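You operate a simulated robot arm through the tools that you are given. There is no shell and no other tool. Be economical: measure what you need, move in short steps, check, and stop when the job is done.

You are at the controls of a simulated robot arm. One attempt, no reset.

TASK
Put things in order on the desk. At the end: the blue sponge stands on top of the teal game box (marked "FARASHIB PUZZLE"); the green bottle of plant feed stands where the blue sponge stood; the pink glass stands where the green bottle of plant feed stood; the silver steel dipper stands on top of the white dates tub; whatever was shut is shut again. Leave all else as you found it, and nothing knocked over.

The check looks at the end state, three seconds after you hand in, the way a careful person would. Anything else that was tipped, shoved, dropped, spilled or broken makes it a failure.

THE ROBOT
A 7-joint arm with a two-finger parallel gripper, fixed in place. Base frame: the origin is at the foot of the arm, x ahead of it, y to its left, z up; the work surface is at about z = 760. Readings come in mm, degrees, newtons and seconds.
With the tool pointing down near the work surface it reaches from about 300 to 700 mm from the base axis. Its first joint turns from -66.0 to 66.0 degrees. Payload 1.57 kg.
The TCP is the grasp point between the finger pads, 30 mm short of the fingertips. In the tool frame z runs along the fingers and y along their closing line. Largest opening 110 mm; finger width 24, thickness 12; the body of the gripper, 48 by 112 mm, starts 78 mm behind the TCP.
Orientation is that of the tool frame in the base frame, as a unit quaternion [x, y, z, w]. With the fingers straight down and closing along the base's y, the tool's x points along the base's -x, its y along +y and its z along -z.

THE INTERFACE
- The arm moves only by the tool play_rows. Its argument "moves" is a list of rows, each an object of numbers (a shift or turn left out is 0, a gripper value left out holds the last): "dx", "dy", "dz": the shift along the base's x, y, z in cm; "rx", "ry", "rz": the turn, a rotation vector about the base's x, y, z in degrees; "grip": the finger opening in cm, from 0 to 11. In form: [{"dx": .., "dy": .., "dz": .., "rx": .., "ry": .., "rz": .., "grip": ..}, ...]. A call has 1 to 20 rows; each row is the pose to reach, as a shift and turn from the pose commanded when the call began. Rows are played at 5 a second. More than 50 mm and 8.6 degrees between two rows, or a gripper value outside its range, and nothing of the call is played. A pose out of reach is approached as far as the arm can. The call stops where the force on the tool passes 40 N (or 10 N more than at its start, if that is more) or the arm is blocked; 0.2 s more then pass. The fingers move at their own pace (about 108 mm/s each) and stop on an object; they squeeze with about 28 N. The grip force told is the motor's: it shows also when the fingers shut on nothing. Time passes only in rows, and 0.2 s behind the last, so rows that repeat a pose let the fingers close. The reply holds the time, the measured pose of the TCP, the force on the tool along the base axes, the opening and the grip force, in the units named above and with some noise.
- Cameras (640 x 400 px; columns grow to the right, rows downward): "scene" is fixed at [171.7, -401.7, 1394.5]; the picture's right is [0.69, -0.72, 0.00], its down [-0.47, -0.46, -0.75] and it looks along [0.54, 0.52, -0.66] (base axes); focal length 318 px, centre (320, 200). "wrist" rides on the gripper at [70, 16, -141] in the tool frame; the picture's right is [-0.23, 0.97, 0.00], its down [-0.85, -0.20, -0.48] and it looks along [-0.47, -0.11, 0.88] (tool axes); focal length 222 px, centre (320, 200). There is no depth. A picture from a camera that has moved, and an enlarged one, comes with that camera's place and axes in the base frame and with its lens.
- capture(camera): a new picture of that camera. The clock stands still meanwhile.
- inspect(camera, box): a new picture of the part [left, top, right, bottom] of that camera's present view, enlarged. The clock stands still meanwhile.
- close_job(): hands the job in; it is judged then, once.

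Go step by step. Nothing tells you positions but the pictures and the camera data: compare them with the known pose of the tool, close in by small moves and look again before you grip or let go. The budget is 120 turns and 68 pictures, counting those below and the enlarged ones. Unless the task says otherwise, let go and move clear before handing in, and close with one line.

The tools are called by a JSON object that holds its "name" and its "arguments". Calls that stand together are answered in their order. play_rows: Moves the arm, as the interface text tells. Its arguments: {"type":"object","properties":{"moves":{"type":"array","items":{"type":"object","properties":{"dx":{"type":"number"},"dy":{"type":"number"},"dz":{"type":"number"},"rx":{"type":"number"},"ry":{"type":"number"},"rz":{"type":"number"},"grip":{"type":"number"}}}}},"required":["moves"]} The other tools are called the same way: capture (camera) takes a picture; inspect (camera, box) takes an enlarged picture of a part of a camera's view; close_job () hands the job in.

At the start:

```text
time_s: 0.0
ee_pos: [433.8, 42.3, 1092.5]
orientation: [-0.001, 1.0, 0.0, 0.0]
contact_force: [0.2, 0.7, 0.1]
gripper_width: 110.1
grasp_force: 0.1
```

scene: 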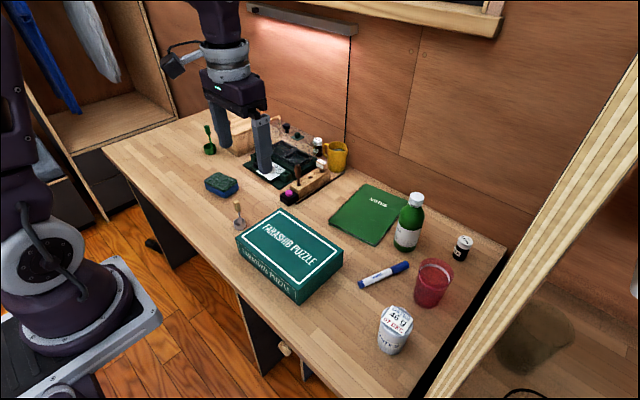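
wrist: 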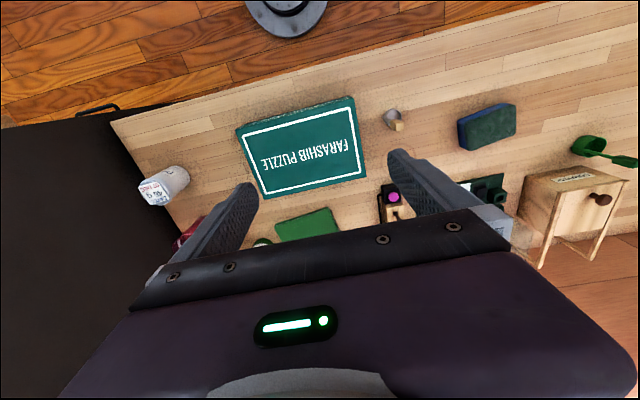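

I see the desk with the sponge, box, bottle, glass, tub, and something small near the box that may be the dipper. I'll look closer before measuring.

{"name": "inspect", "arguments": {"camera": "scene", "box": [180, 100, 360, 212]}}

{"name": "inspect", "arguments": {"camera": "scene", "box": [340, 180, 500, 360]}}

{"name": "inspect", "arguments": {"camera": "wrist", "box": [360, 80, 640, 255]}}

```text
3.56 times, centred on (270, 156) of scene
camera zoom: at [171.7, -401.7, 1394.5], right [0.69, -0.72, 0.0], down [-0.47, -0.46, -0.75], along [0.54, 0.52, -0.66], focal length 1131 px, centre (498, 356)
```

zoom: 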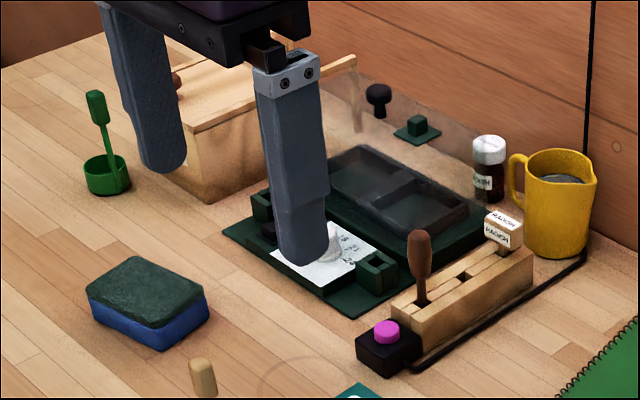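

```text
2.22 times, centred on (420, 270) of scene
camera zoom: at [171.7, -401.7, 1394.5], right [0.69, -0.72, 0.0], down [-0.47, -0.46, -0.75], along [0.54, 0.52, -0.66], focal length 707 px, centre (98, 44)
```

zoom: 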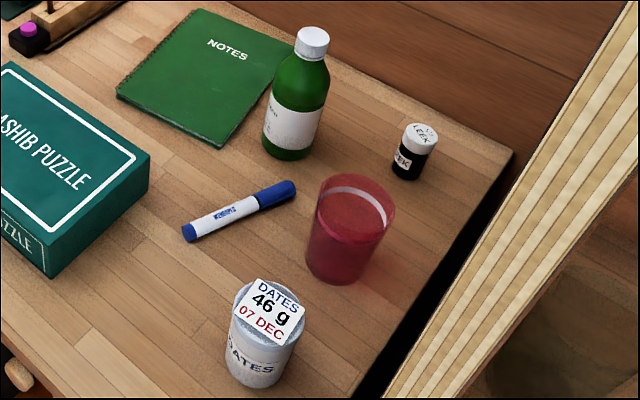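

```text
2.29 times, centred on (500, 168) of wrist
camera zoom: at [363.0, 58.1, 1233.1], right [0.23, 0.97, 0.0], down [0.85, -0.2, 0.48], along [0.47, -0.11, -0.88], focal length 508 px, centre (-91, 274)
```

zoom: 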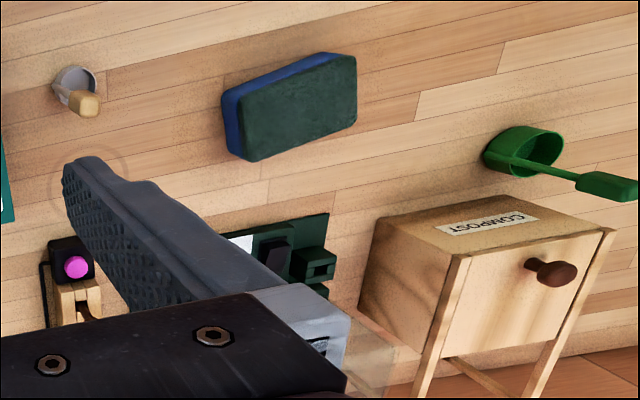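

I want to see the small dipper by the box in detail, and the box's whole area.

{"name": "inspect", "arguments": {"camera": "scene", "box": [215, 190, 275, 235]}}

{"name": "inspect", "arguments": {"camera": "scene", "box": [225, 195, 355, 310]}}

{"name": "inspect", "arguments": {"camera": "scene", "box": [370, 250, 460, 360]}}

```text
8.89 times, centred on (245, 212) of scene
camera zoom: at [171.7, -401.7, 1394.5], right [0.69, -0.72, 0.0], down [-0.47, -0.46, -0.75], along [0.54, 0.52, -0.66], focal length 2827 px, centre (987, 89)
```

zoom: 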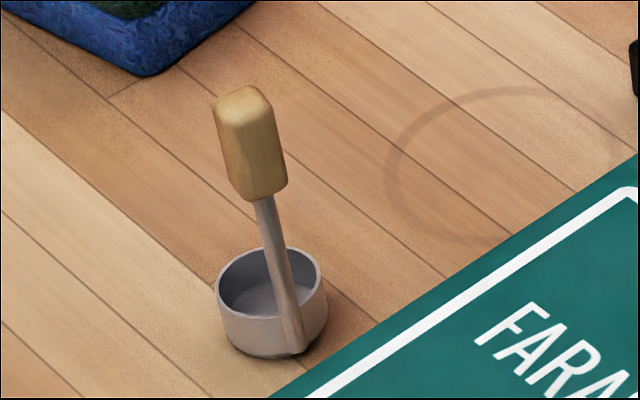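

```text
3.48 times, centred on (290, 252) of scene
camera zoom: at [171.7, -401.7, 1394.5], right [0.69, -0.72, 0.0], down [-0.47, -0.46, -0.75], along [0.54, 0.52, -0.66], focal length 1106 px, centre (424, 17)
```

zoom: 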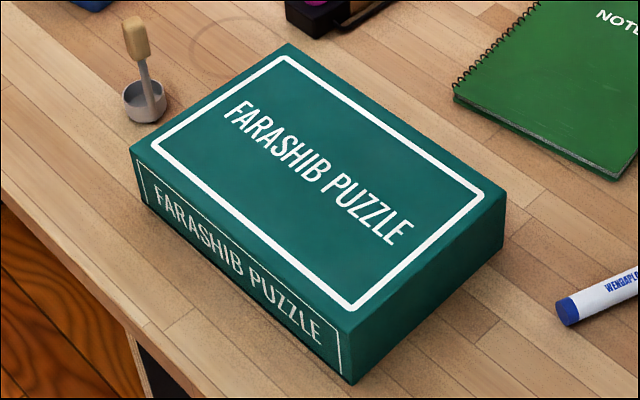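

```text
3.64 times, centred on (415, 305) of scene
camera zoom: at [171.7, -401.7, 1394.5], right [0.69, -0.72, 0.0], down [-0.47, -0.46, -0.75], along [0.54, 0.52, -0.66], focal length 1157 px, centre (-26, -182)
```

zoom: 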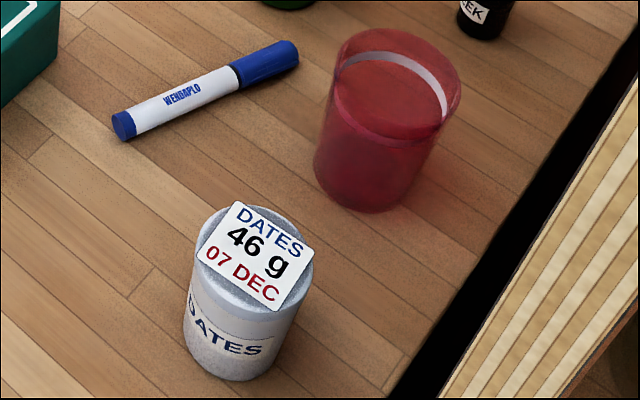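

I place the dipper at about (457,181) with its upright handle at (456,162), top z≈870. The sponge is near (518,358), the bottle near (716,-186), the glass near (613,-307), the tub near (477,-306), and the box top is centred on (475,-6) at z≈821. First I'll go above the dipper handle.

{"name": "play_rows", "arguments": {"moves": [{"dx": 0.6, "dy": 3, "dz": -3, "grip": 8}, {"dx": 1.2, "dy": 6, "dz": -6}, {"dx": 1.7, "dy": 9, "dz": -9}, {"dx": 2.2, "dy": 12, "dz": -13}, {"dx": 2.2, "dy": 12, "dz": -15}]}}

{"name": "capture", "arguments": {"camera": "wrist"}}

{"name": "inspect", "arguments": {"camera": "scene", "box": [200, 150, 300, 230]}}

```text
refused: row 4 steps farther than a row can; nothing moved
```

```text
59 pictures are left
camera wrist: at [363.0, 58.1, 1233.1], right [0.23, 0.97, 0.0], down [0.85, -0.2, 0.48], along [0.47, -0.11, -0.88], focal length 222 px, centre (320, 200)
```

wrist: 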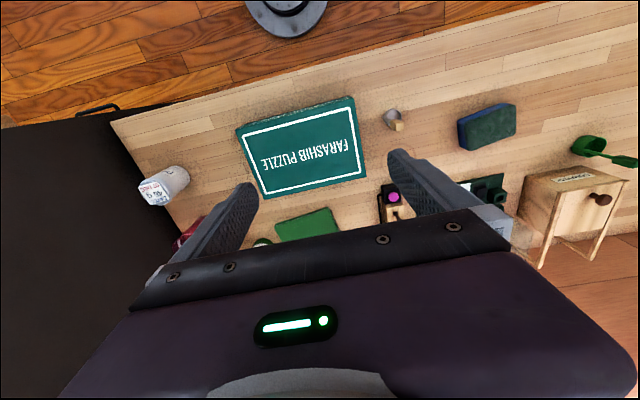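

```text
5.00 times, centred on (250, 190) of scene
camera zoom: at [171.7, -401.7, 1394.5], right [0.69, -0.72, 0.0], down [-0.47, -0.46, -0.75], along [0.54, 0.52, -0.66], focal length 1590 px, centre (670, 250)
```

zoom: 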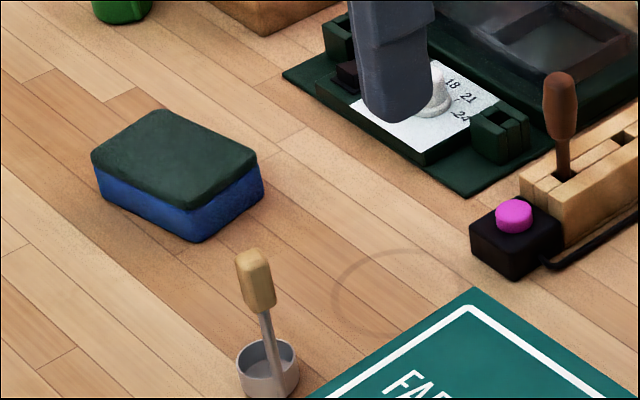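

The last step was just over the limit. I'll use smaller steps.

{"name": "play_rows", "arguments": {"moves": [{"dx": 0.6, "dy": 3, "dz": -3, "grip": 8}, {"dx": 1.2, "dy": 6, "dz": -6}, {"dx": 1.7, "dy": 9, "dz": -9}, {"dx": 2.2, "dy": 12, "dz": -12}, {"dx": 2.2, "dy": 12, "dz": -15}]}}

{"name": "capture", "arguments": {"camera": "wrist"}}

{"name": "capture", "arguments": {"camera": "scene"}}

```text
time_s: 1.2
ee_pos: [456.7, 162.0, 940.8]
orientation: [0.0, 1.0, 0.0, 0.001]
contact_force: [-0.4, 0.7, 0.2]
gripper_width: 80.0
grasp_force: 0.1
```

```text
57 pictures are left
camera wrist: at [386.4, 177.6, 1082.2], right [0.23, 0.97, 0.0], down [0.85, -0.2, 0.48], along [0.47, -0.11, -0.88], focal length 222 px, centre (320, 200)
```

wrist: 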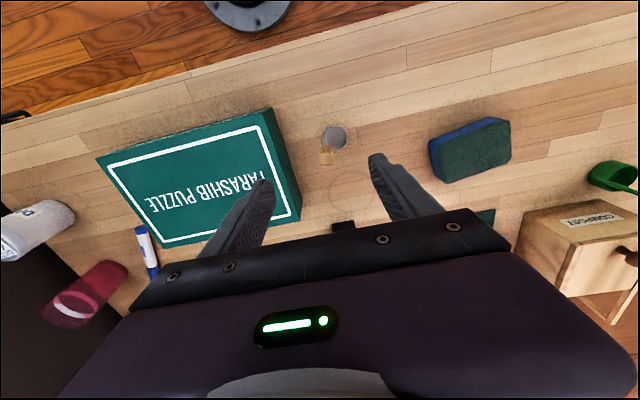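

```text
56 pictures are left
```

scene: 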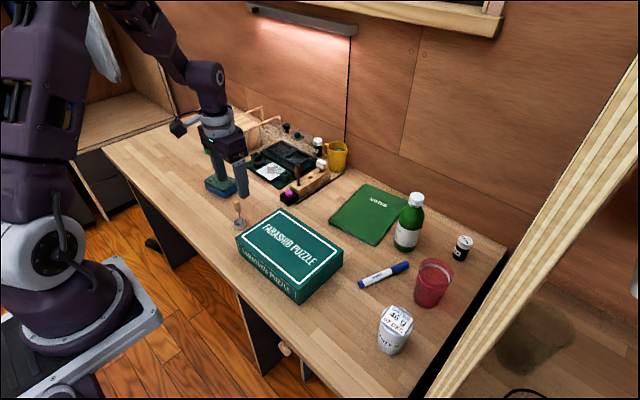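

The handle sits between the fingers, at about (453,165). I'll descend to z≈850 and close on it.

{"name": "play_rows", "arguments": {"moves": [{"dx": -0.2, "dy": 0.3, "dz": -3, "grip": 6}, {"dx": -0.2, "dy": 0.3, "dz": -6}, {"dx": -0.2, "dy": 0.3, "dz": -8.2}]}}

{"name": "inspect", "arguments": {"camera": "scene", "box": [190, 130, 290, 240]}}

```text
time_s: 2.0
ee_pos: [451.1, 165.8, 857.9]
orientation: [0.0, 1.0, 0.0, -0.001]
contact_force: [0.4, -0.3, -0.2]
gripper_width: 60.2
grasp_force: 0.1
```

```text
3.64 times, centred on (240, 185) of scene
camera zoom: at [171.7, -401.7, 1394.5], right [0.69, -0.72, 0.0], down [-0.47, -0.46, -0.75], along [0.54, 0.52, -0.66], focal length 1157 px, centre (611, 254)
```

zoom: 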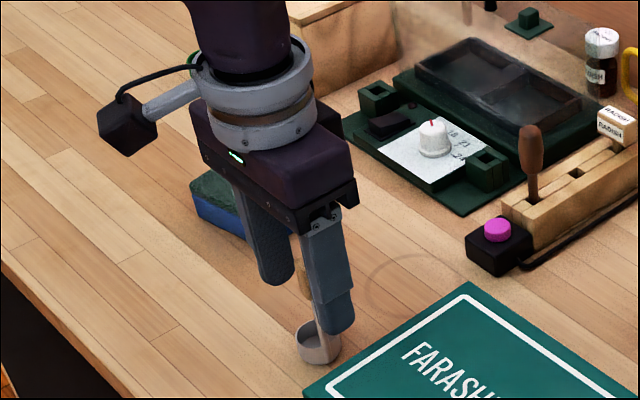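

The handle is between the fingers. I'll go down a little more and close.

{"name": "play_rows", "arguments": {"moves": [{"dx": 0.2, "dz": -0.7}, {"dx": 0.2, "dz": -0.7, "grip": 3}, {"dx": 0.2, "dz": -0.7, "grip": 0}, {"dx": 0.2, "dz": -0.7, "grip": 0}]}}

{"name": "capture", "arguments": {"camera": "wrist"}}

```text
time_s: 3.0
ee_pos: [453.9, 165.1, 852.0]
orientation: [0.0, 1.0, -0.001, 0.0]
contact_force: [1.1, 1.0, 2.0]
gripper_width: 14.3
grasp_force: 28.2
```

```text
54 pictures are left
camera wrist: at [384.3, 181.1, 993.1], right [0.23, 0.97, 0.0], down [0.85, -0.2, 0.48], along [0.47, -0.11, -0.88], focal length 222 px, centre (320, 200)
```

wrist: 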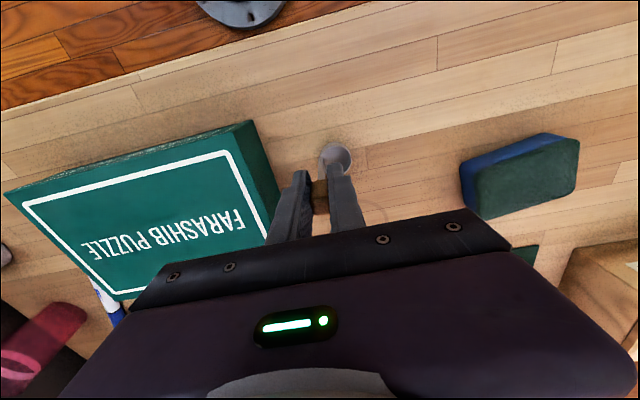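

I've got the dipper (14 mm handle), with its cup centre at TCP +(4,+16.5). I'll lift it and carry it over the box toward the tub.

{"name": "play_rows", "arguments": {"moves": [{"dz": 3}, {"dz": 7}, {"dz": 11}, {"dz": 14}, {"dy": -3, "dz": 15}, {"dy": -7, "dz": 15}, {"dy": -11, "dz": 15}, {"dy": -15, "dz": 15}, {"dy": -19, "dz": 15}, {"dy": -23, "dz": 15}, {"dy": -27, "dz": 15}, {"dy": -31, "dz": 15}, {"dy": -35, "dz": 15}, {"dy": -39, "dz": 15}, {"dx": 0.5, "dy": -43, "dz": 15}, {"dx": 1.5, "dy": -46.5, "dz": 15}, {"dx": 1.9, "dy": -48.6, "dz": 15}, {"dx": 1.9, "dy": -48.6, "dz": 15}]}}

{"name": "capture", "arguments": {"camera": "wrist"}}

{"name": "inspect", "arguments": {"camera": "scene", "box": [330, 180, 490, 370]}}

```text
time_s: 6.8
ee_pos: [474.4, -321.8, 1004.9]
orientation: [-0.001, 1.0, 0.0, 0.0]
contact_force: [0.6, 1.0, 0.4]
gripper_width: 14.1
grasp_force: 28.3
```

```text
53 pictures are left
camera wrist: at [405.2, -306.4, 1144.7], right [0.23, 0.97, 0.0], down [0.86, -0.2, 0.48], along [0.47, -0.11, -0.88], focal length 222 px, centre (320, 200)
```

wrist: 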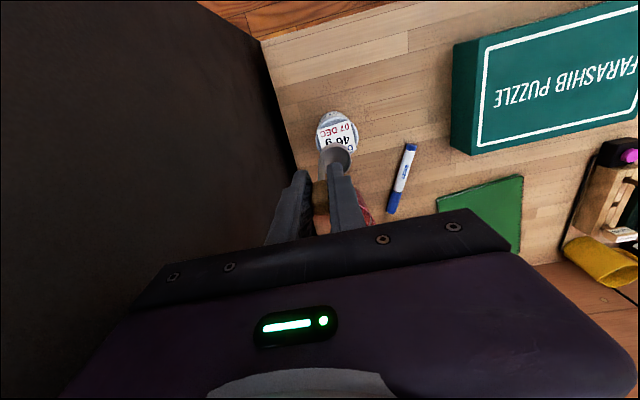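

```text
2.11 times, centred on (410, 275) of scene
camera zoom: at [171.7, -401.7, 1394.4], right [0.69, -0.72, 0.0], down [-0.47, -0.46, -0.75], along [0.54, 0.52, -0.66], focal length 670 px, centre (130, 42)
```

zoom: 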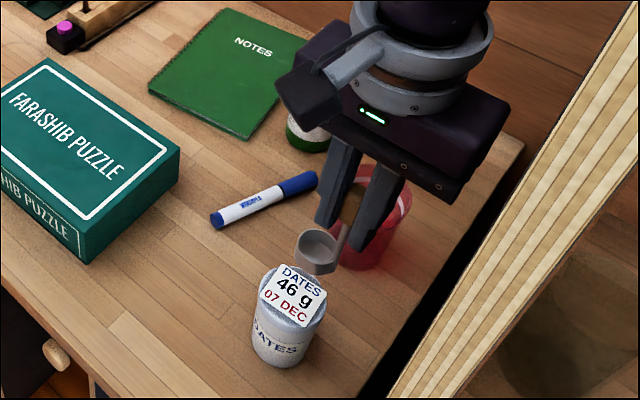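

The cup is above the tub. I'll enlarge both views to fix the lid centre and height.

{"name": "inspect", "arguments": {"camera": "wrist", "box": [290, 90, 390, 200]}}

{"name": "inspect", "arguments": {"camera": "scene", "box": [375, 280, 435, 360]}}

```text
3.64 times, centred on (340, 145) of wrist
camera zoom: at [405.2, -306.4, 1144.7], right [0.23, 0.97, 0.0], down [0.86, -0.2, 0.48], along [0.47, -0.11, -0.88], focal length 808 px, centre (247, 400)
```

zoom: 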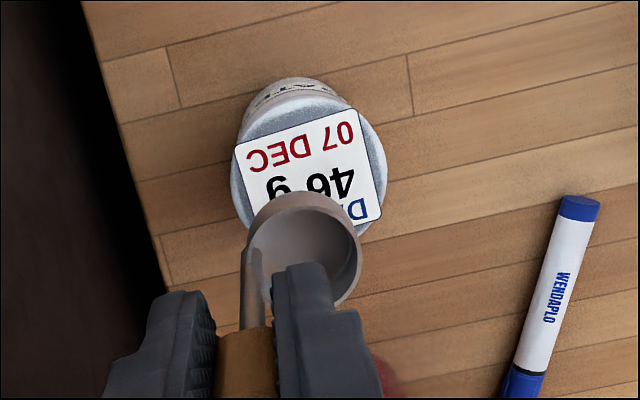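

```text
5.00 times, centred on (405, 320) of scene
camera zoom: at [171.7, -401.7, 1394.4], right [0.69, -0.72, 0.0], down [-0.47, -0.46, -0.75], along [0.54, 0.52, -0.66], focal length 1590 px, centre (-105, -400)
```

zoom: 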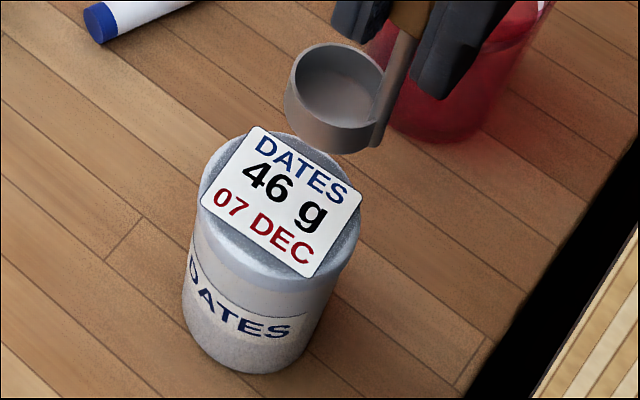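

The lid centre works out at about (478,-302) with z≈843, and the cup centre is at about (477,-307). I'll shift slightly and lower to just above the lid.

{"name": "play_rows", "arguments": {"moves": [{"dy": 0.4, "dz": -2}, {"dy": 0.4, "dz": -4}, {"dy": 0.4, "dz": -5.5}, {"dy": 0.4, "dz": -6}, {"dy": 0.4, "dz": -6}]}}

{"name": "inspect", "arguments": {"camera": "scene", "box": [375, 280, 435, 360]}}

```text
time_s: 8.0
ee_pos: [473.8, -318.1, 942.9]
orientation: [-0.001, 1.0, 0.0, 0.0]
contact_force: [0.0, -0.5, -1.1]
gripper_width: 14.4
grasp_force: 27.6
```

```text
5.00 times, centred on (405, 320) of scene
camera zoom: at [171.7, -401.7, 1394.5], right [0.69, -0.72, 0.0], down [-0.47, -0.46, -0.75], along [0.54, 0.52, -0.66], focal length 1590 px, centre (-105, -400)
```

zoom: 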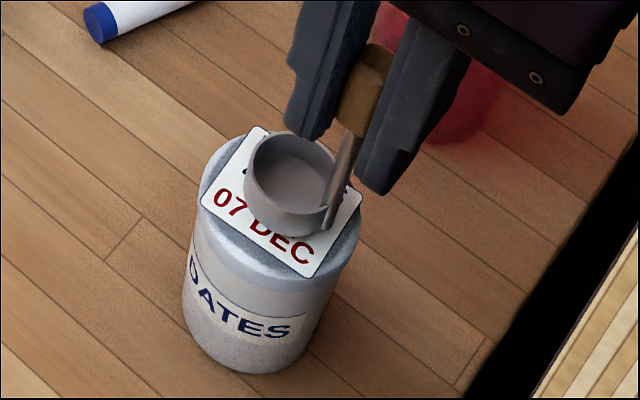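

The cup is just over the lid centre. I'll lower it in tiny steps until contact shows.

{"name": "play_rows", "arguments": {"moves": [{"dz": -0.2}, {"dz": -0.4}, {"dz": -0.4}]}}

```text
time_s: 8.8
ee_pos: [475.2, -316.3, 940.3]
orientation: [0.0, 1.0, -0.001, 0.0]
contact_force: [-0.2, 0.0, 9.8]
gripper_width: 14.2
grasp_force: 28.3
```

It touched (about 10 N). I'll ease up 1 mm and open gently.

{"name": "play_rows", "arguments": {"moves": [{"dz": 0.15}, {"dz": 0.15, "grip": 1.8}, {"dz": 0.15, "grip": 2.6}, {"dz": 0.15, "grip": 4}, {"dz": 0.15, "grip": 5}, {"dz": 0.15, "grip": 5}]}}

{"name": "inspect", "arguments": {"camera": "scene", "box": [375, 280, 435, 360]}}

```text
time_s: 10.2
ee_pos: [474.1, -316.1, 939.9]
orientation: [-0.001, 1.0, 0.0, 0.0]
contact_force: [-0.3, -0.3, -0.2]
gripper_width: 50.1
grasp_force: 0.0
```

```text
5.00 times, centred on (405, 320) of scene
camera zoom: at [171.7, -401.7, 1394.5], right [0.69, -0.72, 0.0], down [-0.47, -0.46, -0.75], along [0.54, 0.52, -0.66], focal length 1590 px, centre (-105, -400)
```

zoom: 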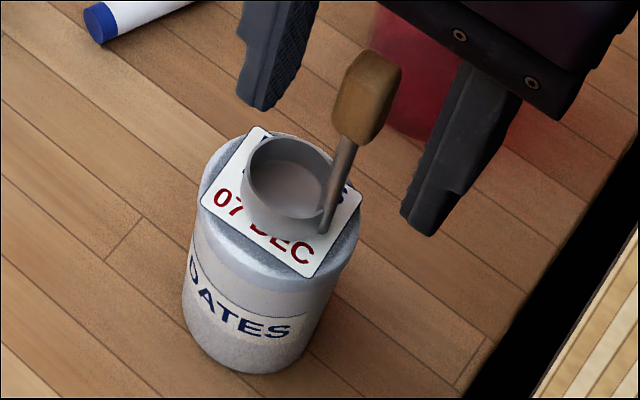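

The dipper stands on its own. I'll rise and swing over to the sponge, turning the gripper 99° so it closes across the sponge's short side.

{"name": "play_rows", "arguments": {"moves": [{"dz": 4}, {"dz": 8}, {"dz": 12}, {"dz": 12, "dx": 0.3, "dy": 4.5, "rz": 6.6}, {"dz": 12, "dx": 0.6, "dy": 9, "rz": 13.2}, {"dz": 12, "dx": 0.9, "dy": 13.5, "rz": 19.8}, {"dz": 12, "dx": 1.2, "dy": 18, "rz": 26.4}, {"dz": 12, "dx": 1.5, "dy": 22.5, "rz": 33}, {"dz": 12, "dx": 1.8, "dy": 27, "rz": 39.6}, {"dz": 12, "dx": 2.1, "dy": 31.5, "rz": 46.2}, {"dz": 12, "dx": 2.4, "dy": 36, "rz": 52.8}, {"dz": 12, "dx": 2.7, "dy": 40.5, "rz": 59.4}, {"dz": 12, "dx": 3, "dy": 45, "rz": 66}, {"dz": 12, "dx": 3.3, "dy": 49.5, "rz": 72.6}, {"dz": 12, "dx": 3.6, "dy": 54, "rz": 79.2}, {"dz": 12, "dx": 3.9, "dy": 58.5, "rz": 85.8}, {"dz": 12, "dx": 4.2, "dy": 63, "rz": 92.4}, {"dz": 12, "dx": 4.4, "dy": 67.4, "rz": 99, "grip": 9}, {"dz": 12, "dx": 4.4, "dy": 67.4, "rz": 99, "grip": 9}]}}

{"name": "capture", "arguments": {"camera": "wrist"}}

{"name": "capture", "arguments": {"camera": "scene"}}

```text
time_s: 14.2
ee_pos: [516.7, 356.5, 1062.8]
orientation: [0.761, -0.649, -0.001, 0.0]
contact_force: [0.4, -0.2, -0.4]
gripper_width: 90.0
grasp_force: 0.1
```

```text
47 pictures are left
camera wrist: at [510.7, 284.6, 1202.2], right [-1.0, 0.07, 0.0], down [0.06, 0.88, 0.48], along [0.03, 0.48, -0.88], focal length 222 px, centre (320, 200)
```

wrist: 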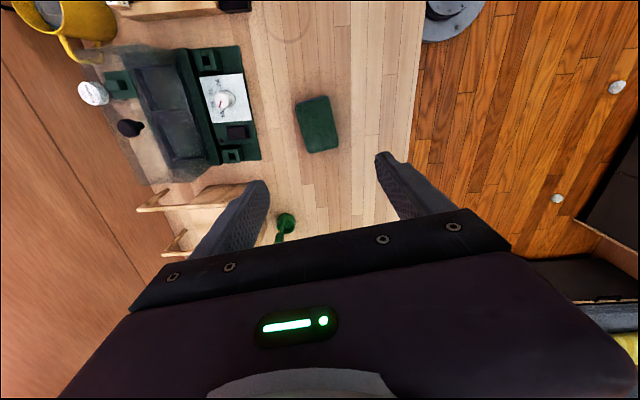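

```text
46 pictures are left
```

scene: 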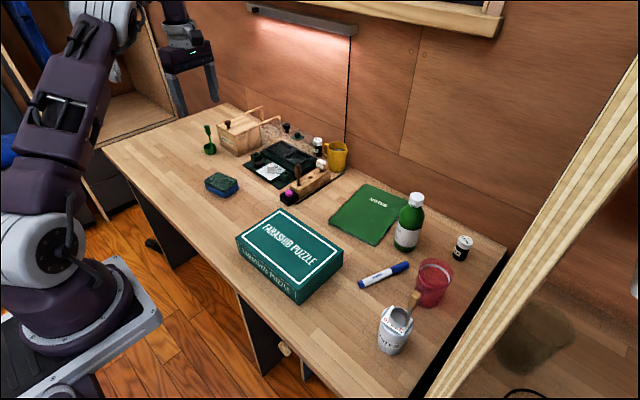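

The sponge centre reads (519.5,360), and the gripper is aligned with it. I'll descend to just above it and check.

{"name": "play_rows", "arguments": {"moves": [{"dx": 0.25, "dy": 0.3, "dz": -4.5}, {"dx": 0.25, "dy": 0.3, "dz": -9}, {"dx": 0.25, "dy": 0.3, "dz": -13.5}, {"dx": 0.25, "dy": 0.3, "dz": -17.5}, {"dx": 0.25, "dy": 0.3, "dz": -20.5}, {"dx": 0.25, "dy": 0.3, "dz": -22}]}}

{"name": "capture", "arguments": {"camera": "wrist"}}

```text
time_s: 15.6
ee_pos: [520.2, 362.6, 840.0]
orientation: [0.761, -0.649, 0.0, 0.0]
contact_force: [0.1, 0.7, -0.7]
gripper_width: 90.1
grasp_force: 0.1
```

```text
45 pictures are left
camera wrist: at [514.8, 289.5, 981.0], right [-1.0, 0.07, 0.0], down [0.06, 0.88, 0.48], along [0.04, 0.48, -0.88], focal length 222 px, centre (320, 200)
```

wrist: 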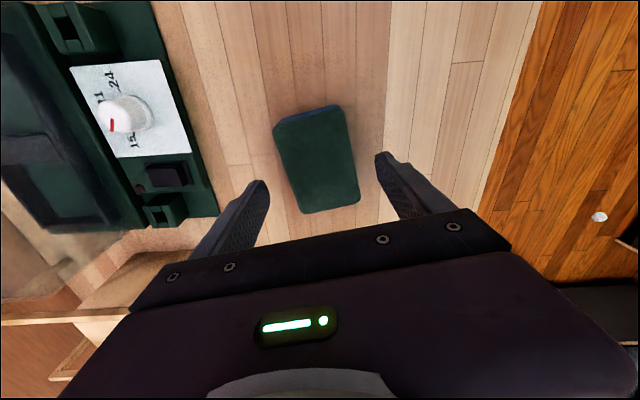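

It's well centred. I'll go down around the sponge and grip.

{"name": "play_rows", "arguments": {"moves": [{"dx": 0.2, "dy": -0.4, "dz": -2}, {"dx": 0.2, "dy": -0.4, "dz": -4.2}, {"dx": 0.2, "dy": -0.4, "dz": -4.2, "grip": 5}, {"dx": 0.2, "dy": -0.4, "dz": -4.2, "grip": 3.5}, {"dx": 0.2, "dy": -0.4, "dz": -4.2, "grip": 3.5}]}}

```text
time_s: 16.8
ee_pos: [521.7, 356.5, 799.5]
orientation: [0.761, -0.649, 0.0, 0.0]
contact_force: [-0.3, 1.0, -0.4]
gripper_width: 60.1
grasp_force: 27.8
```

Gripped at 60 mm wide. I'll lift it and carry it over the centre of the box.

{"name": "play_rows", "arguments": {"moves": [{"dz": 3}, {"dz": 7}, {"dz": 11}, {"dz": 13}, {"dx": -0.5, "dy": -4, "dz": 13, "rz": -1}, {"dx": -1, "dy": -8, "dz": 13, "rz": -2}, {"dx": -1.5, "dy": -12, "dz": 13, "rz": -3}, {"dx": -2, "dy": -16, "dz": 13, "rz": -4}, {"dx": -2.5, "dy": -20, "dz": 13, "rz": -5}, {"dx": -3, "dy": -24, "dz": 13, "rz": -6}, {"dx": -3.5, "dy": -28, "dz": 13, "rz": -7}, {"dx": -4, "dy": -32, "dz": 13, "rz": -8}, {"dx": -4.6, "dy": -36, "dz": 13, "rz": -9}, {"dx": -4.6, "dy": -36, "dz": 10, "rz": -9}, {"dx": -4.6, "dy": -36, "dz": 8, "rz": -9}, {"dx": -4.6, "dy": -36, "dz": 8, "rz": -9}]}}

{"name": "capture", "arguments": {"camera": "scene"}}

```text
time_s: 20.2
ee_pos: [474.6, -4.1, 879.3]
orientation: [-0.707, 0.707, 0.0, 0.0]
contact_force: [-1.5, 0.5, -0.7]
gripper_width: 59.9
grasp_force: 27.4
```

```text
44 pictures are left
```

scene: 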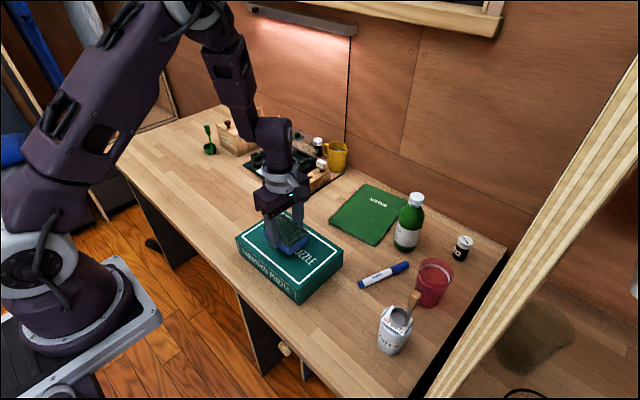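

It's over the middle of the box. I'll lower in small steps until it touches.

{"name": "play_rows", "arguments": {"moves": [{"dz": -0.6}, {"dz": -1.0}, {"dz": -1.3}, {"dz": -1.5}]}}

{"name": "inspect", "arguments": {"camera": "scene", "box": [230, 190, 350, 305]}}

```text
time_s: 21.2
ee_pos: [476.4, -4.3, 863.2]
orientation: [-0.707, 0.708, -0.001, -0.001]
contact_force: [0.5, -0.5, -0.7]
gripper_width: 60.0
grasp_force: 28.0
```

```text
3.48 times, centred on (290, 248) of scene
camera zoom: at [171.7, -401.7, 1394.5], right [0.69, -0.72, 0.0], down [-0.47, -0.46, -0.75], along [0.54, 0.52, -0.66], focal length 1106 px, centre (424, 35)
```

zoom: 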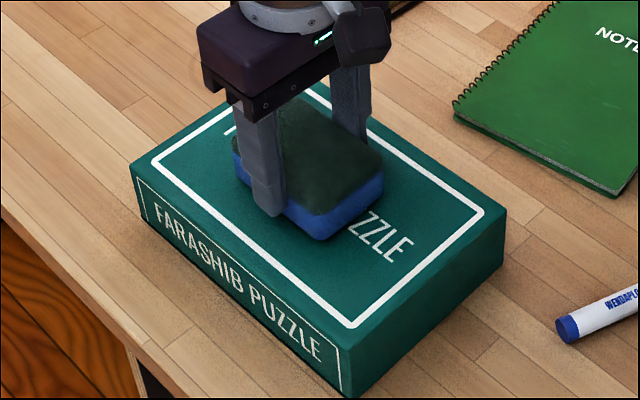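

{"name": "play_rows", "arguments": {"moves": [{"dz": -0.2}, {"dz": -0.4}, {"dz": -0.4}]}}

```text
time_s: 22.0
ee_pos: [476.9, -3.9, 858.8]
orientation: [0.707, -0.707, 0.0, 0.0]
contact_force: [0.5, -0.2, 0.6]
gripper_width: 59.8
grasp_force: 28.3
```

The sponge hasn't touched yet, so I'll keep going down in 2 mm steps.

{"name": "play_rows", "arguments": {"moves": [{"dz": -0.2}, {"dz": -0.2}, {"dz": -0.2}]}}

```text
time_s: 22.8
ee_pos: [475.3, -4.2, 856.9]
orientation: [-0.707, 0.707, -0.001, 0.0]
contact_force: [-0.1, 0.9, 17.6]
gripper_width: 60.0
grasp_force: 27.8
```

It made contact at z≈857. I'll ease up slightly, open, and rise.

{"name": "play_rows", "arguments": {"moves": [{"dz": 0.15}, {"dz": 0.15, "grip": 6.5}, {"dz": 0.15, "grip": 8}, {"dz": 0.15, "grip": 9}, {"dz": 3, "grip": 9}, {"dz": 7}, {"dz": 11}, {"dz": 14}]}}

{"name": "inspect", "arguments": {"camera": "scene", "box": [230, 170, 390, 310]}}

{"name": "inspect", "arguments": {"camera": "scene", "box": [370, 180, 490, 310]}}

```text
time_s: 24.6
ee_pos: [478.8, -2.6, 996.8]
orientation: [-0.707, 0.707, 0.0, 0.001]
contact_force: [0.4, -0.4, -0.2]
gripper_width: 90.1
grasp_force: 0.0
```

```text
2.86 times, centred on (310, 240) of scene
camera zoom: at [171.6, -401.7, 1394.5], right [0.69, -0.72, 0.0], down [-0.47, -0.46, -0.75], along [0.54, 0.52, -0.66], focal length 909 px, centre (349, 86)
```

zoom: 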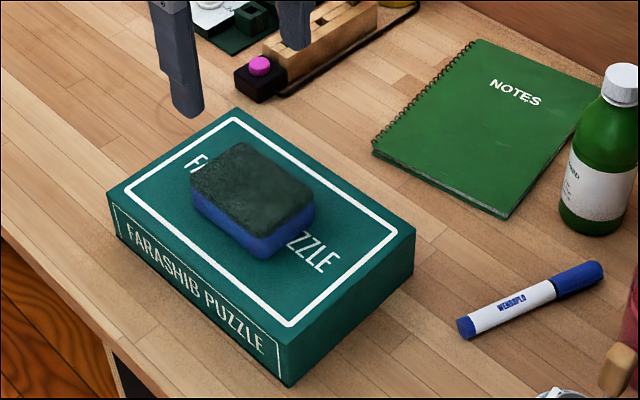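

```text
3.08 times, centred on (430, 245) of scene
camera zoom: at [171.6, -401.7, 1394.5], right [0.69, -0.72, 0.0], down [-0.47, -0.46, -0.75], along [0.54, 0.52, -0.66], focal length 979 px, centre (-18, 62)
```

zoom: 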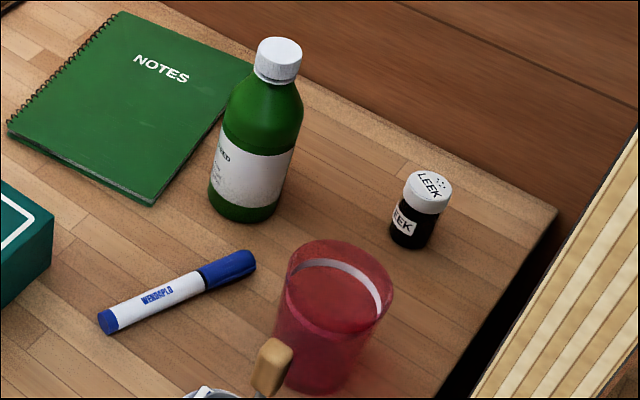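

The sponge is on the box. The bottle stands at about (717,-184), ø≈60, top z≈929, which is beyond straight-down reach, so I'll take it with a tilted tool. First I'll go to a staging spot and yaw to face it.

{"name": "play_rows", "arguments": {"moves": [{"dx": 0.6, "dy": -1, "dz": 0.5, "rz": -7.5, "grip": 11}, {"dx": 1.2, "dy": -2, "dz": 1, "rz": -15}, {"dx": 1.8, "dy": -3, "dz": 1.5, "rz": -22.5}, {"dx": 2.4, "dy": -4, "dz": 2, "rz": -30}, {"dx": 3, "dy": -5, "dz": 2.5, "rz": -37.5}, {"dx": 3.6, "dy": -6, "dz": 3, "rz": -45}, {"dx": 4.2, "dy": -7, "dz": 3.5, "rz": -52.5}, {"dx": 4.8, "dy": -8, "dz": 4, "rz": -60}, {"dx": 5.4, "dy": -9, "dz": 4.5, "rz": -67.5}, {"dx": 6, "dy": -10, "dz": 5, "rz": -75}, {"dx": 6.6, "dy": -11, "dz": 5, "rz": -82.5}, {"dx": 7.2, "dy": -12, "dz": 5, "rz": -90}, {"dx": 7.8, "dy": -13, "dz": 5, "rz": -97.5}, {"dx": 8.1, "dy": -14.3, "dz": 5, "rz": -104.4}, {"dx": 8.1, "dy": -14.3, "dz": 5, "rz": -104.4}]}}

```text
time_s: 27.8
ee_pos: [556.2, -146.6, 1046.8]
orientation: [0.126, 0.992, 0.001, 0.0]
contact_force: [-1.0, -0.5, 0.2]
gripper_width: 110.1
grasp_force: 0.1
```

The yaw is right. Now I'll tilt the tool 50° outward.

{"name": "play_rows", "arguments": {"moves": [{"rx": -1.78, "ry": -6.92}, {"rx": -3.55, "ry": -13.84}, {"rx": -5.33, "ry": -20.75}, {"rx": -7.1, "ry": -27.67}, {"rx": -8.88, "ry": -34.6}, {"rx": -10.65, "ry": -41.5}, {"rx": -12.43, "ry": -48.43}, {"rx": -12.43, "ry": -48.43}]}}

{"name": "capture", "arguments": {"camera": "wrist"}}

{"name": "capture", "arguments": {"camera": "scene"}}

```text
time_s: 29.6
ee_pos: [557.5, -146.0, 1048.1]
orientation: [0.113, 0.899, -0.053, 0.419]
contact_force: [-0.1, 0.0, 0.2]
gripper_width: 110.0
grasp_force: 0.0
```

```text
40 pictures are left
camera wrist: at [413.2, -93.6, 1085.2], right [0.38, 0.91, 0.17], down [0.13, -0.24, 0.96], along [0.91, -0.35, -0.21], focal length 222 px, centre (320, 200)
```

wrist: 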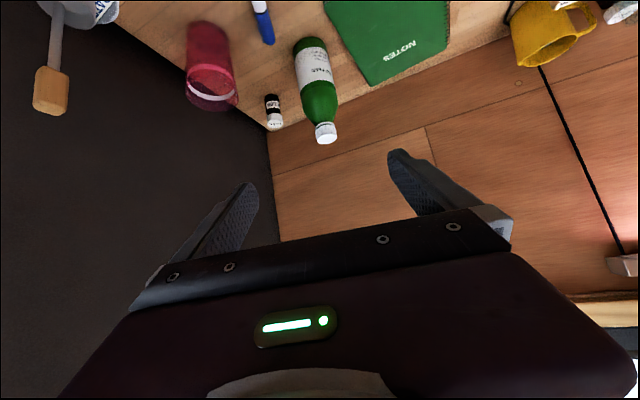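

```text
39 pictures are left
```

scene: 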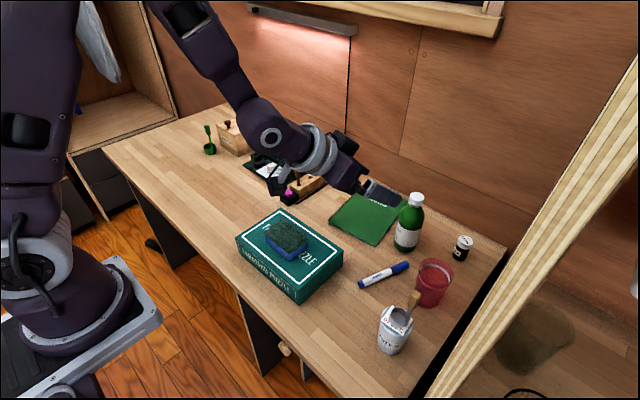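

The bottle axis is confirmed near (716,-183). I'll move to the pre-grasp point 120 mm back along the tool axis.

{"name": "play_rows", "arguments": {"moves": [{"dx": 1.7, "dy": -0.3, "dz": -3}, {"dx": 3.4, "dy": -0.7, "dz": -6}, {"dx": 5.2, "dy": -1, "dz": -9}, {"dx": 7, "dy": -1.4, "dz": -12}, {"dx": 7, "dy": -1.4, "dz": -12}]}}

{"name": "capture", "arguments": {"camera": "wrist"}}

```text
time_s: 30.8
ee_pos: [628.9, -158.9, 926.8]
orientation: [0.113, 0.899, -0.052, 0.419]
contact_force: [-0.3, -0.7, 0.3]
gripper_width: 110.1
grasp_force: 0.0
```

```text
38 pictures are left
camera wrist: at [486.0, -105.8, 963.5], right [0.38, 0.91, 0.17], down [0.13, -0.24, 0.96], along [0.91, -0.35, -0.21], focal length 222 px, centre (320, 200)
```

wrist: 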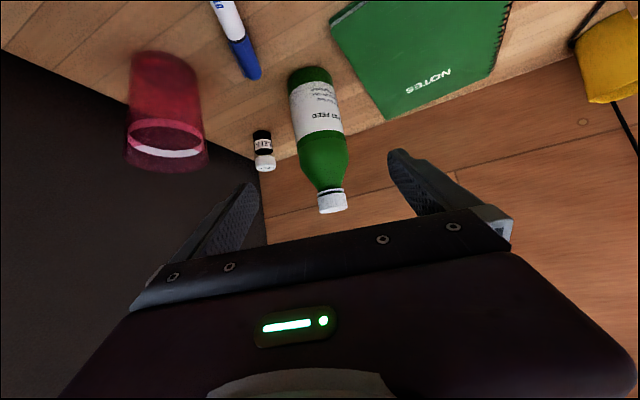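

The bottle is centred between the open fingers, with its top at about z 917. I'll slide in along the tool axis most of the way.

{"name": "play_rows", "arguments": {"moves": [{"dx": 2.2, "dy": -0.55, "dz": -1.9}, {"dx": 4.4, "dy": -1.1, "dz": -3.8}, {"dx": 6.2, "dy": -1.6, "dz": -5.5}, {"dx": 7.5, "dy": -1.95, "dz": -6.7}, {"dx": 7.5, "dy": -1.95, "dz": -6.7}]}}

{"name": "inspect", "arguments": {"camera": "scene", "box": [340, 160, 480, 280]}}

{"name": "capture", "arguments": {"camera": "wrist"}}

```text
time_s: 32.0
ee_pos: [702.6, -178.6, 861.3]
orientation: [0.113, 0.899, -0.053, 0.419]
contact_force: [0.1, 0.5, 0.2]
gripper_width: 109.9
grasp_force: 0.1
```

```text
3.33 times, centred on (410, 220) of scene
camera zoom: at [171.7, -401.7, 1394.5], right [0.69, -0.72, 0.0], down [-0.47, -0.46, -0.75], along [0.54, 0.52, -0.66], focal length 1060 px, centre (20, 133)
```

zoom: 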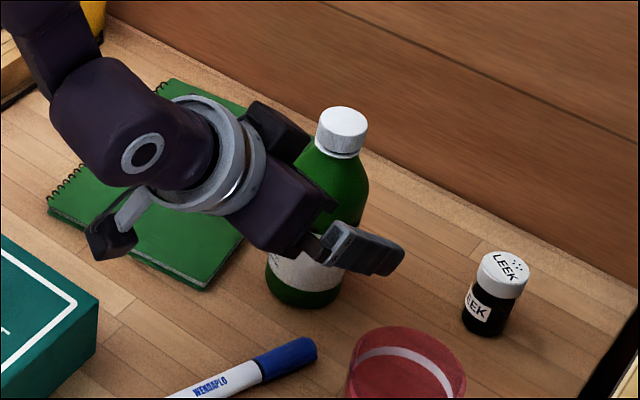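

```text
36 pictures are left
camera wrist: at [558.8, -125.8, 898.0], right [0.38, 0.91, 0.17], down [0.13, -0.24, 0.96], along [0.91, -0.35, -0.21], focal length 222 px, centre (320, 200)
```

wrist: 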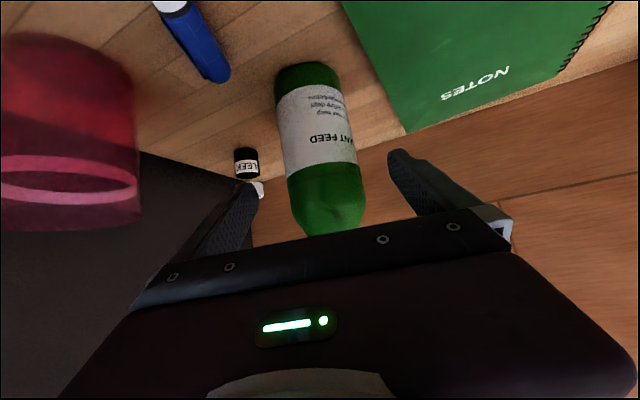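

The bottle stands between the fingers. I'll advance the last 14 mm and close gently.

{"name": "play_rows", "arguments": {"moves": [{"dx": 0.8, "dy": -0.2, "dz": -0.7}, {"dx": 1.4, "dy": -0.35, "dz": -1.3}, {"dx": 1.4, "dy": -0.35, "dz": -1.3, "grip": 8}, {"dx": 1.4, "dy": -0.35, "dz": -1.3, "grip": 7}, {"dx": 1.4, "dy": -0.35, "dz": -1.3, "grip": 6}, {"dx": 1.4, "dy": -0.35, "dz": -1.3, "grip": 4}, {"dx": 1.4, "dy": -0.35, "dz": -1.3, "grip": 4}]}}

{"name": "inspect", "arguments": {"camera": "scene", "box": [340, 160, 480, 280]}}

```text
time_s: 33.6
ee_pos: [715.9, -182.3, 847.9]
orientation: [0.112, 0.899, -0.052, 0.42]
contact_force: [1.1, -0.1, -0.4]
gripper_width: 56.1
grasp_force: 28.1
```

```text
3.33 times, centred on (410, 220) of scene
camera zoom: at [171.7, -401.6, 1394.5], right [0.69, -0.72, 0.0], down [-0.47, -0.46, -0.75], along [0.54, 0.52, -0.66], focal length 1060 px, centre (20, 133)
```

zoom: 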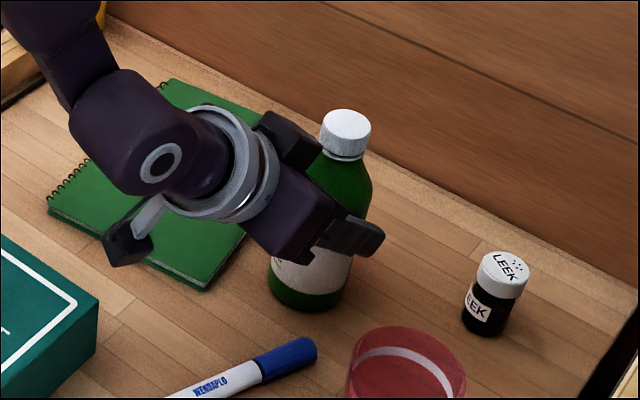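

The bottle is held at 56 mm wide. I'll lift it straight up, retract, and carry it around to above the sponge's old place while yawing 45°.

{"name": "play_rows", "arguments": {"moves": [{"dz": 3}, {"dz": 7}, {"dx": -0.5, "dy": 0.1, "dz": 11}, {"dx": -4, "dy": 1.2, "dz": 14}, {"dx": -8, "dy": 2.4, "dz": 15}, {"dx": -12, "dy": 3.6, "dz": 15}, {"dx": -12.63, "dy": 7.79, "dz": 15, "rz": 3.75}, {"dx": -13.27, "dy": 11.98, "dz": 15, "rz": 7.5}, {"dx": -13.9, "dy": 16.18, "dz": 15, "rz": 11.25}, {"dx": -14.53, "dy": 20.37, "dz": 15, "rz": 15}, {"dx": -15.17, "dy": 24.56, "dz": 15, "rz": 18.75}, {"dx": -15.8, "dy": 28.75, "dz": 15, "rz": 22.5}, {"dx": -16.43, "dy": 32.94, "dz": 15, "rz": 26.25}, {"dx": -17.07, "dy": 37.13, "dz": 15, "rz": 30}, {"dx": -17.7, "dy": 41.33, "dz": 15, "rz": 33.75}, {"dx": -18.33, "dy": 45.52, "dz": 15, "rz": 37.5}, {"dx": -18.97, "dy": 49.71, "dz": 15, "rz": 41.25}, {"dx": -19.6, "dy": 53.9, "dz": 15, "rz": 45}, {"dx": -19.6, "dy": 53.9, "dz": 15, "rz": 45}]}}

{"name": "capture", "arguments": {"camera": "wrist"}}

{"name": "capture", "arguments": {"camera": "scene"}}

```text
time_s: 37.6
ee_pos: [520.7, 355.3, 997.6]
orientation: [-0.239, 0.875, 0.111, 0.407]
contact_force: [0.1, 0.2, -2.9]
gripper_width: 56.1
grasp_force: 27.8
```

```text
34 pictures are left
camera wrist: at [380.3, 290.7, 1034.8], right [-0.37, 0.91, 0.17], down [0.26, -0.08, 0.96], along [0.89, 0.4, -0.21], focal length 222 px, centre (320, 200)
```

wrist: 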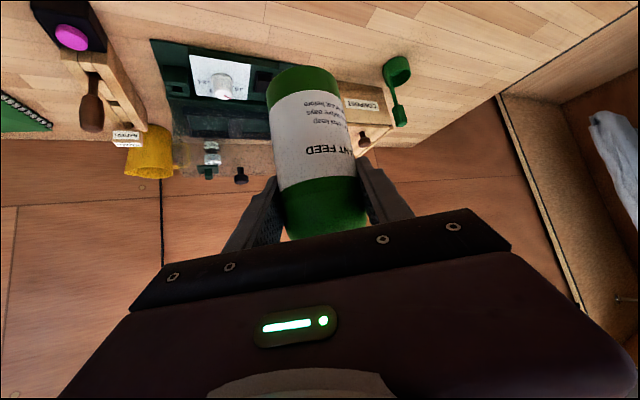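

```text
33 pictures are left
```

scene: 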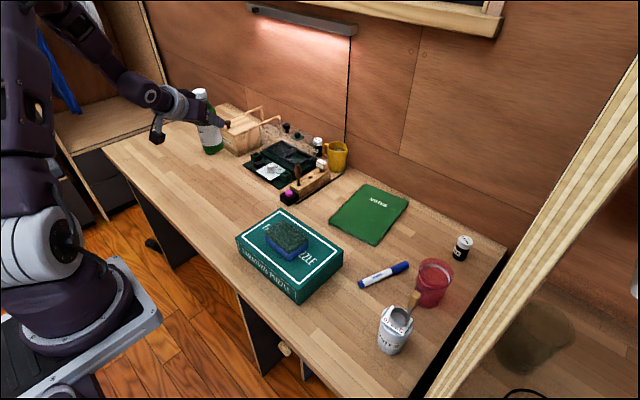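

The bottle is held upright above the sponge's old place. I'll lower it to a few mm above the desk and look.

{"name": "play_rows", "arguments": {"moves": [{"dy": 0.2, "dz": -3.5}, {"dy": 0.2, "dz": -7}, {"dy": 0.2, "dz": -10}, {"dy": 0.2, "dz": -12.5}, {"dy": 0.2, "dz": -14}, {"dy": 0.2, "dz": -14.3}]}}

{"name": "inspect", "arguments": {"camera": "scene", "box": [160, 100, 280, 220]}}

```text
time_s: 39.0
ee_pos: [521.0, 356.8, 853.9]
orientation: [-0.239, 0.874, 0.111, 0.407]
contact_force: [-0.2, -0.6, -2.0]
gripper_width: 56.2
grasp_force: 27.7
```

```text
3.33 times, centred on (220, 160) of scene
camera zoom: at [171.7, -401.6, 1394.5], right [0.69, -0.72, 0.0], down [-0.47, -0.46, -0.75], along [0.54, 0.52, -0.66], focal length 1060 px, centre (653, 333)
```

zoom: 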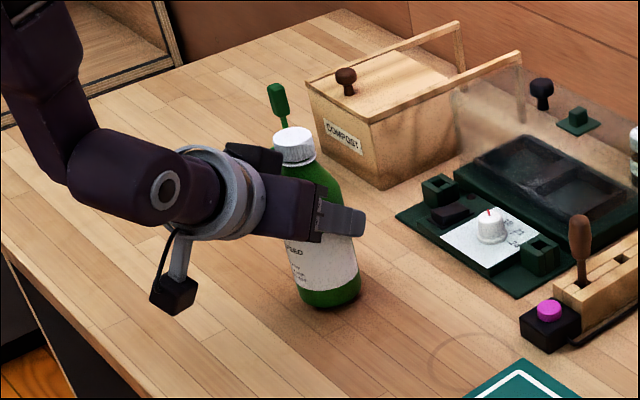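

The bottle is vertical and over the spot. I'll lower it to contact.

{"name": "play_rows", "arguments": {"moves": [{"dx": -0.2, "dy": -0.2, "dz": -0.2}, {"dx": -0.2, "dy": -0.2, "dz": -0.4}, {"dx": -0.2, "dy": -0.2, "dz": -0.6}]}}

```text
time_s: 39.8
ee_pos: [518.0, 354.4, 848.9]
orientation: [-0.239, 0.874, 0.112, 0.408]
contact_force: [-0.5, 0.1, -2.0]
gripper_width: 56.1
grasp_force: 28.1
```

{"name": "play_rows", "arguments": {"moves": [{"dz": -0.1}, {"dz": -0.2}, {"dz": -0.3}, {"dz": -0.3}]}}

```text
time_s: 40.8
ee_pos: [519.1, 355.8, 848.0]
orientation: [-0.239, 0.873, 0.113, 0.409]
contact_force: [-5.7, -2.7, 22.9]
gripper_width: 56.2
grasp_force: 28.2
```

It's on the desk. I'll relieve the pressure, open slowly, then back out along the tool axis.

{"name": "play_rows", "arguments": {"moves": [{"dz": 0.15}, {"dz": 0.2}, {"dz": 0.2, "grip": 6.2}, {"dz": 0.2, "grip": 8}, {"dz": 0.2, "grip": 10}, {"dz": 0.2, "grip": 11}, {"dz": 0.2, "grip": 11}]}}

{"name": "inspect", "arguments": {"camera": "scene", "box": [160, 100, 280, 220]}}

```text
time_s: 42.4
ee_pos: [518.8, 356.6, 848.0]
orientation: [-0.239, 0.874, 0.112, 0.408]
contact_force: [-0.6, -0.2, -0.1]
gripper_width: 110.1
grasp_force: 0.1
```

```text
3.33 times, centred on (220, 160) of scene
camera zoom: at [171.7, -401.7, 1394.5], right [0.69, -0.72, 0.0], down [-0.47, -0.46, -0.75], along [0.54, 0.52, -0.66], focal length 1060 px, centre (653, 333)
```

zoom: 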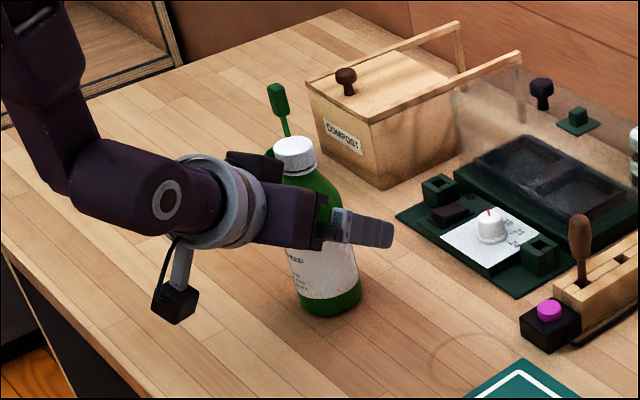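

The bottle stands free. I'll back out along the tool axis, rise, and swing to the glass side with an approach direction away from the tub.

{"name": "play_rows", "arguments": {"moves": [{"dx": -3, "dy": -1.8, "dz": 3}, {"dx": -6.1, "dy": -3.7, "dz": 6}, {"dx": -9.2, "dy": -5.5, "dz": 9}, {"dx": -9.2, "dy": -5.5, "dz": 13}, {"dx": -9.2, "dy": -5.5, "dz": 16.2}, {"dx": -8.41, "dy": -9.4, "dz": 16.2, "rz": -6.2}, {"dx": -7.62, "dy": -13.3, "dz": 16.2, "rz": -12.4}, {"dx": -6.83, "dy": -17.2, "dz": 16.2, "rz": -18.6}, {"dx": -6.03, "dy": -21.1, "dz": 16.2, "rz": -24.8}, {"dx": -5.24, "dy": -25, "dz": 16.2, "rz": -31}, {"dx": -4.45, "dy": -28.9, "dz": 16.2, "rz": -37.2}, {"dx": -3.66, "dy": -32.8, "dz": 16.2, "rz": -43.4}, {"dx": -2.87, "dy": -36.7, "dz": 16.2, "rz": -49.6}, {"dx": -2.07, "dy": -40.6, "dz": 16.2, "rz": -55.8}, {"dx": -1.28, "dy": -44.5, "dz": 16.2, "rz": -62}, {"dx": -0.49, "dy": -48.4, "dz": 16.2, "rz": -68.2}, {"dx": 0.3, "dy": -52.3, "dz": 16.2, "rz": -74.4}, {"dx": 1.1, "dy": -56.2, "dz": 16.2, "rz": -80.6}, {"dx": 1.1, "dy": -56.2, "dz": 16.2, "rz": -80.6}]}}

{"name": "capture", "arguments": {"camera": "scene"}}

{"name": "capture", "arguments": {"camera": "wrist"}}

```text
time_s: 46.4
ee_pos: [530.6, -206.4, 1010.1]
orientation: [0.384, 0.821, -0.179, 0.383]
contact_force: [0.6, -0.4, 1.1]
gripper_width: 110.1
grasp_force: 0.0
```

```text
30 pictures are left
```

scene: 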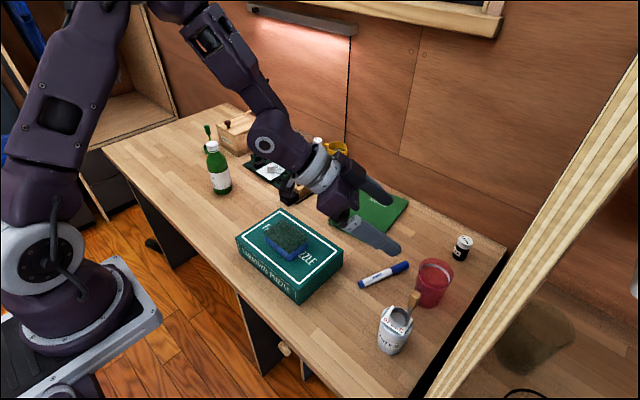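

```text
29 pictures are left
camera wrist: at [444.3, -78.3, 1047.7], right [0.84, 0.51, 0.17], down [-0.04, -0.27, 0.96], along [0.54, -0.82, -0.21], focal length 222 px, centre (320, 200)
```

wrist: 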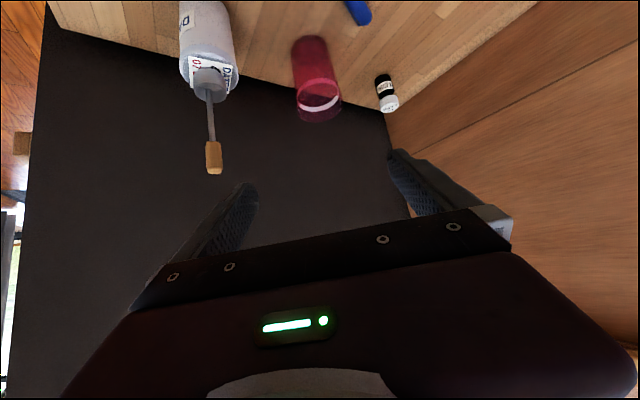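

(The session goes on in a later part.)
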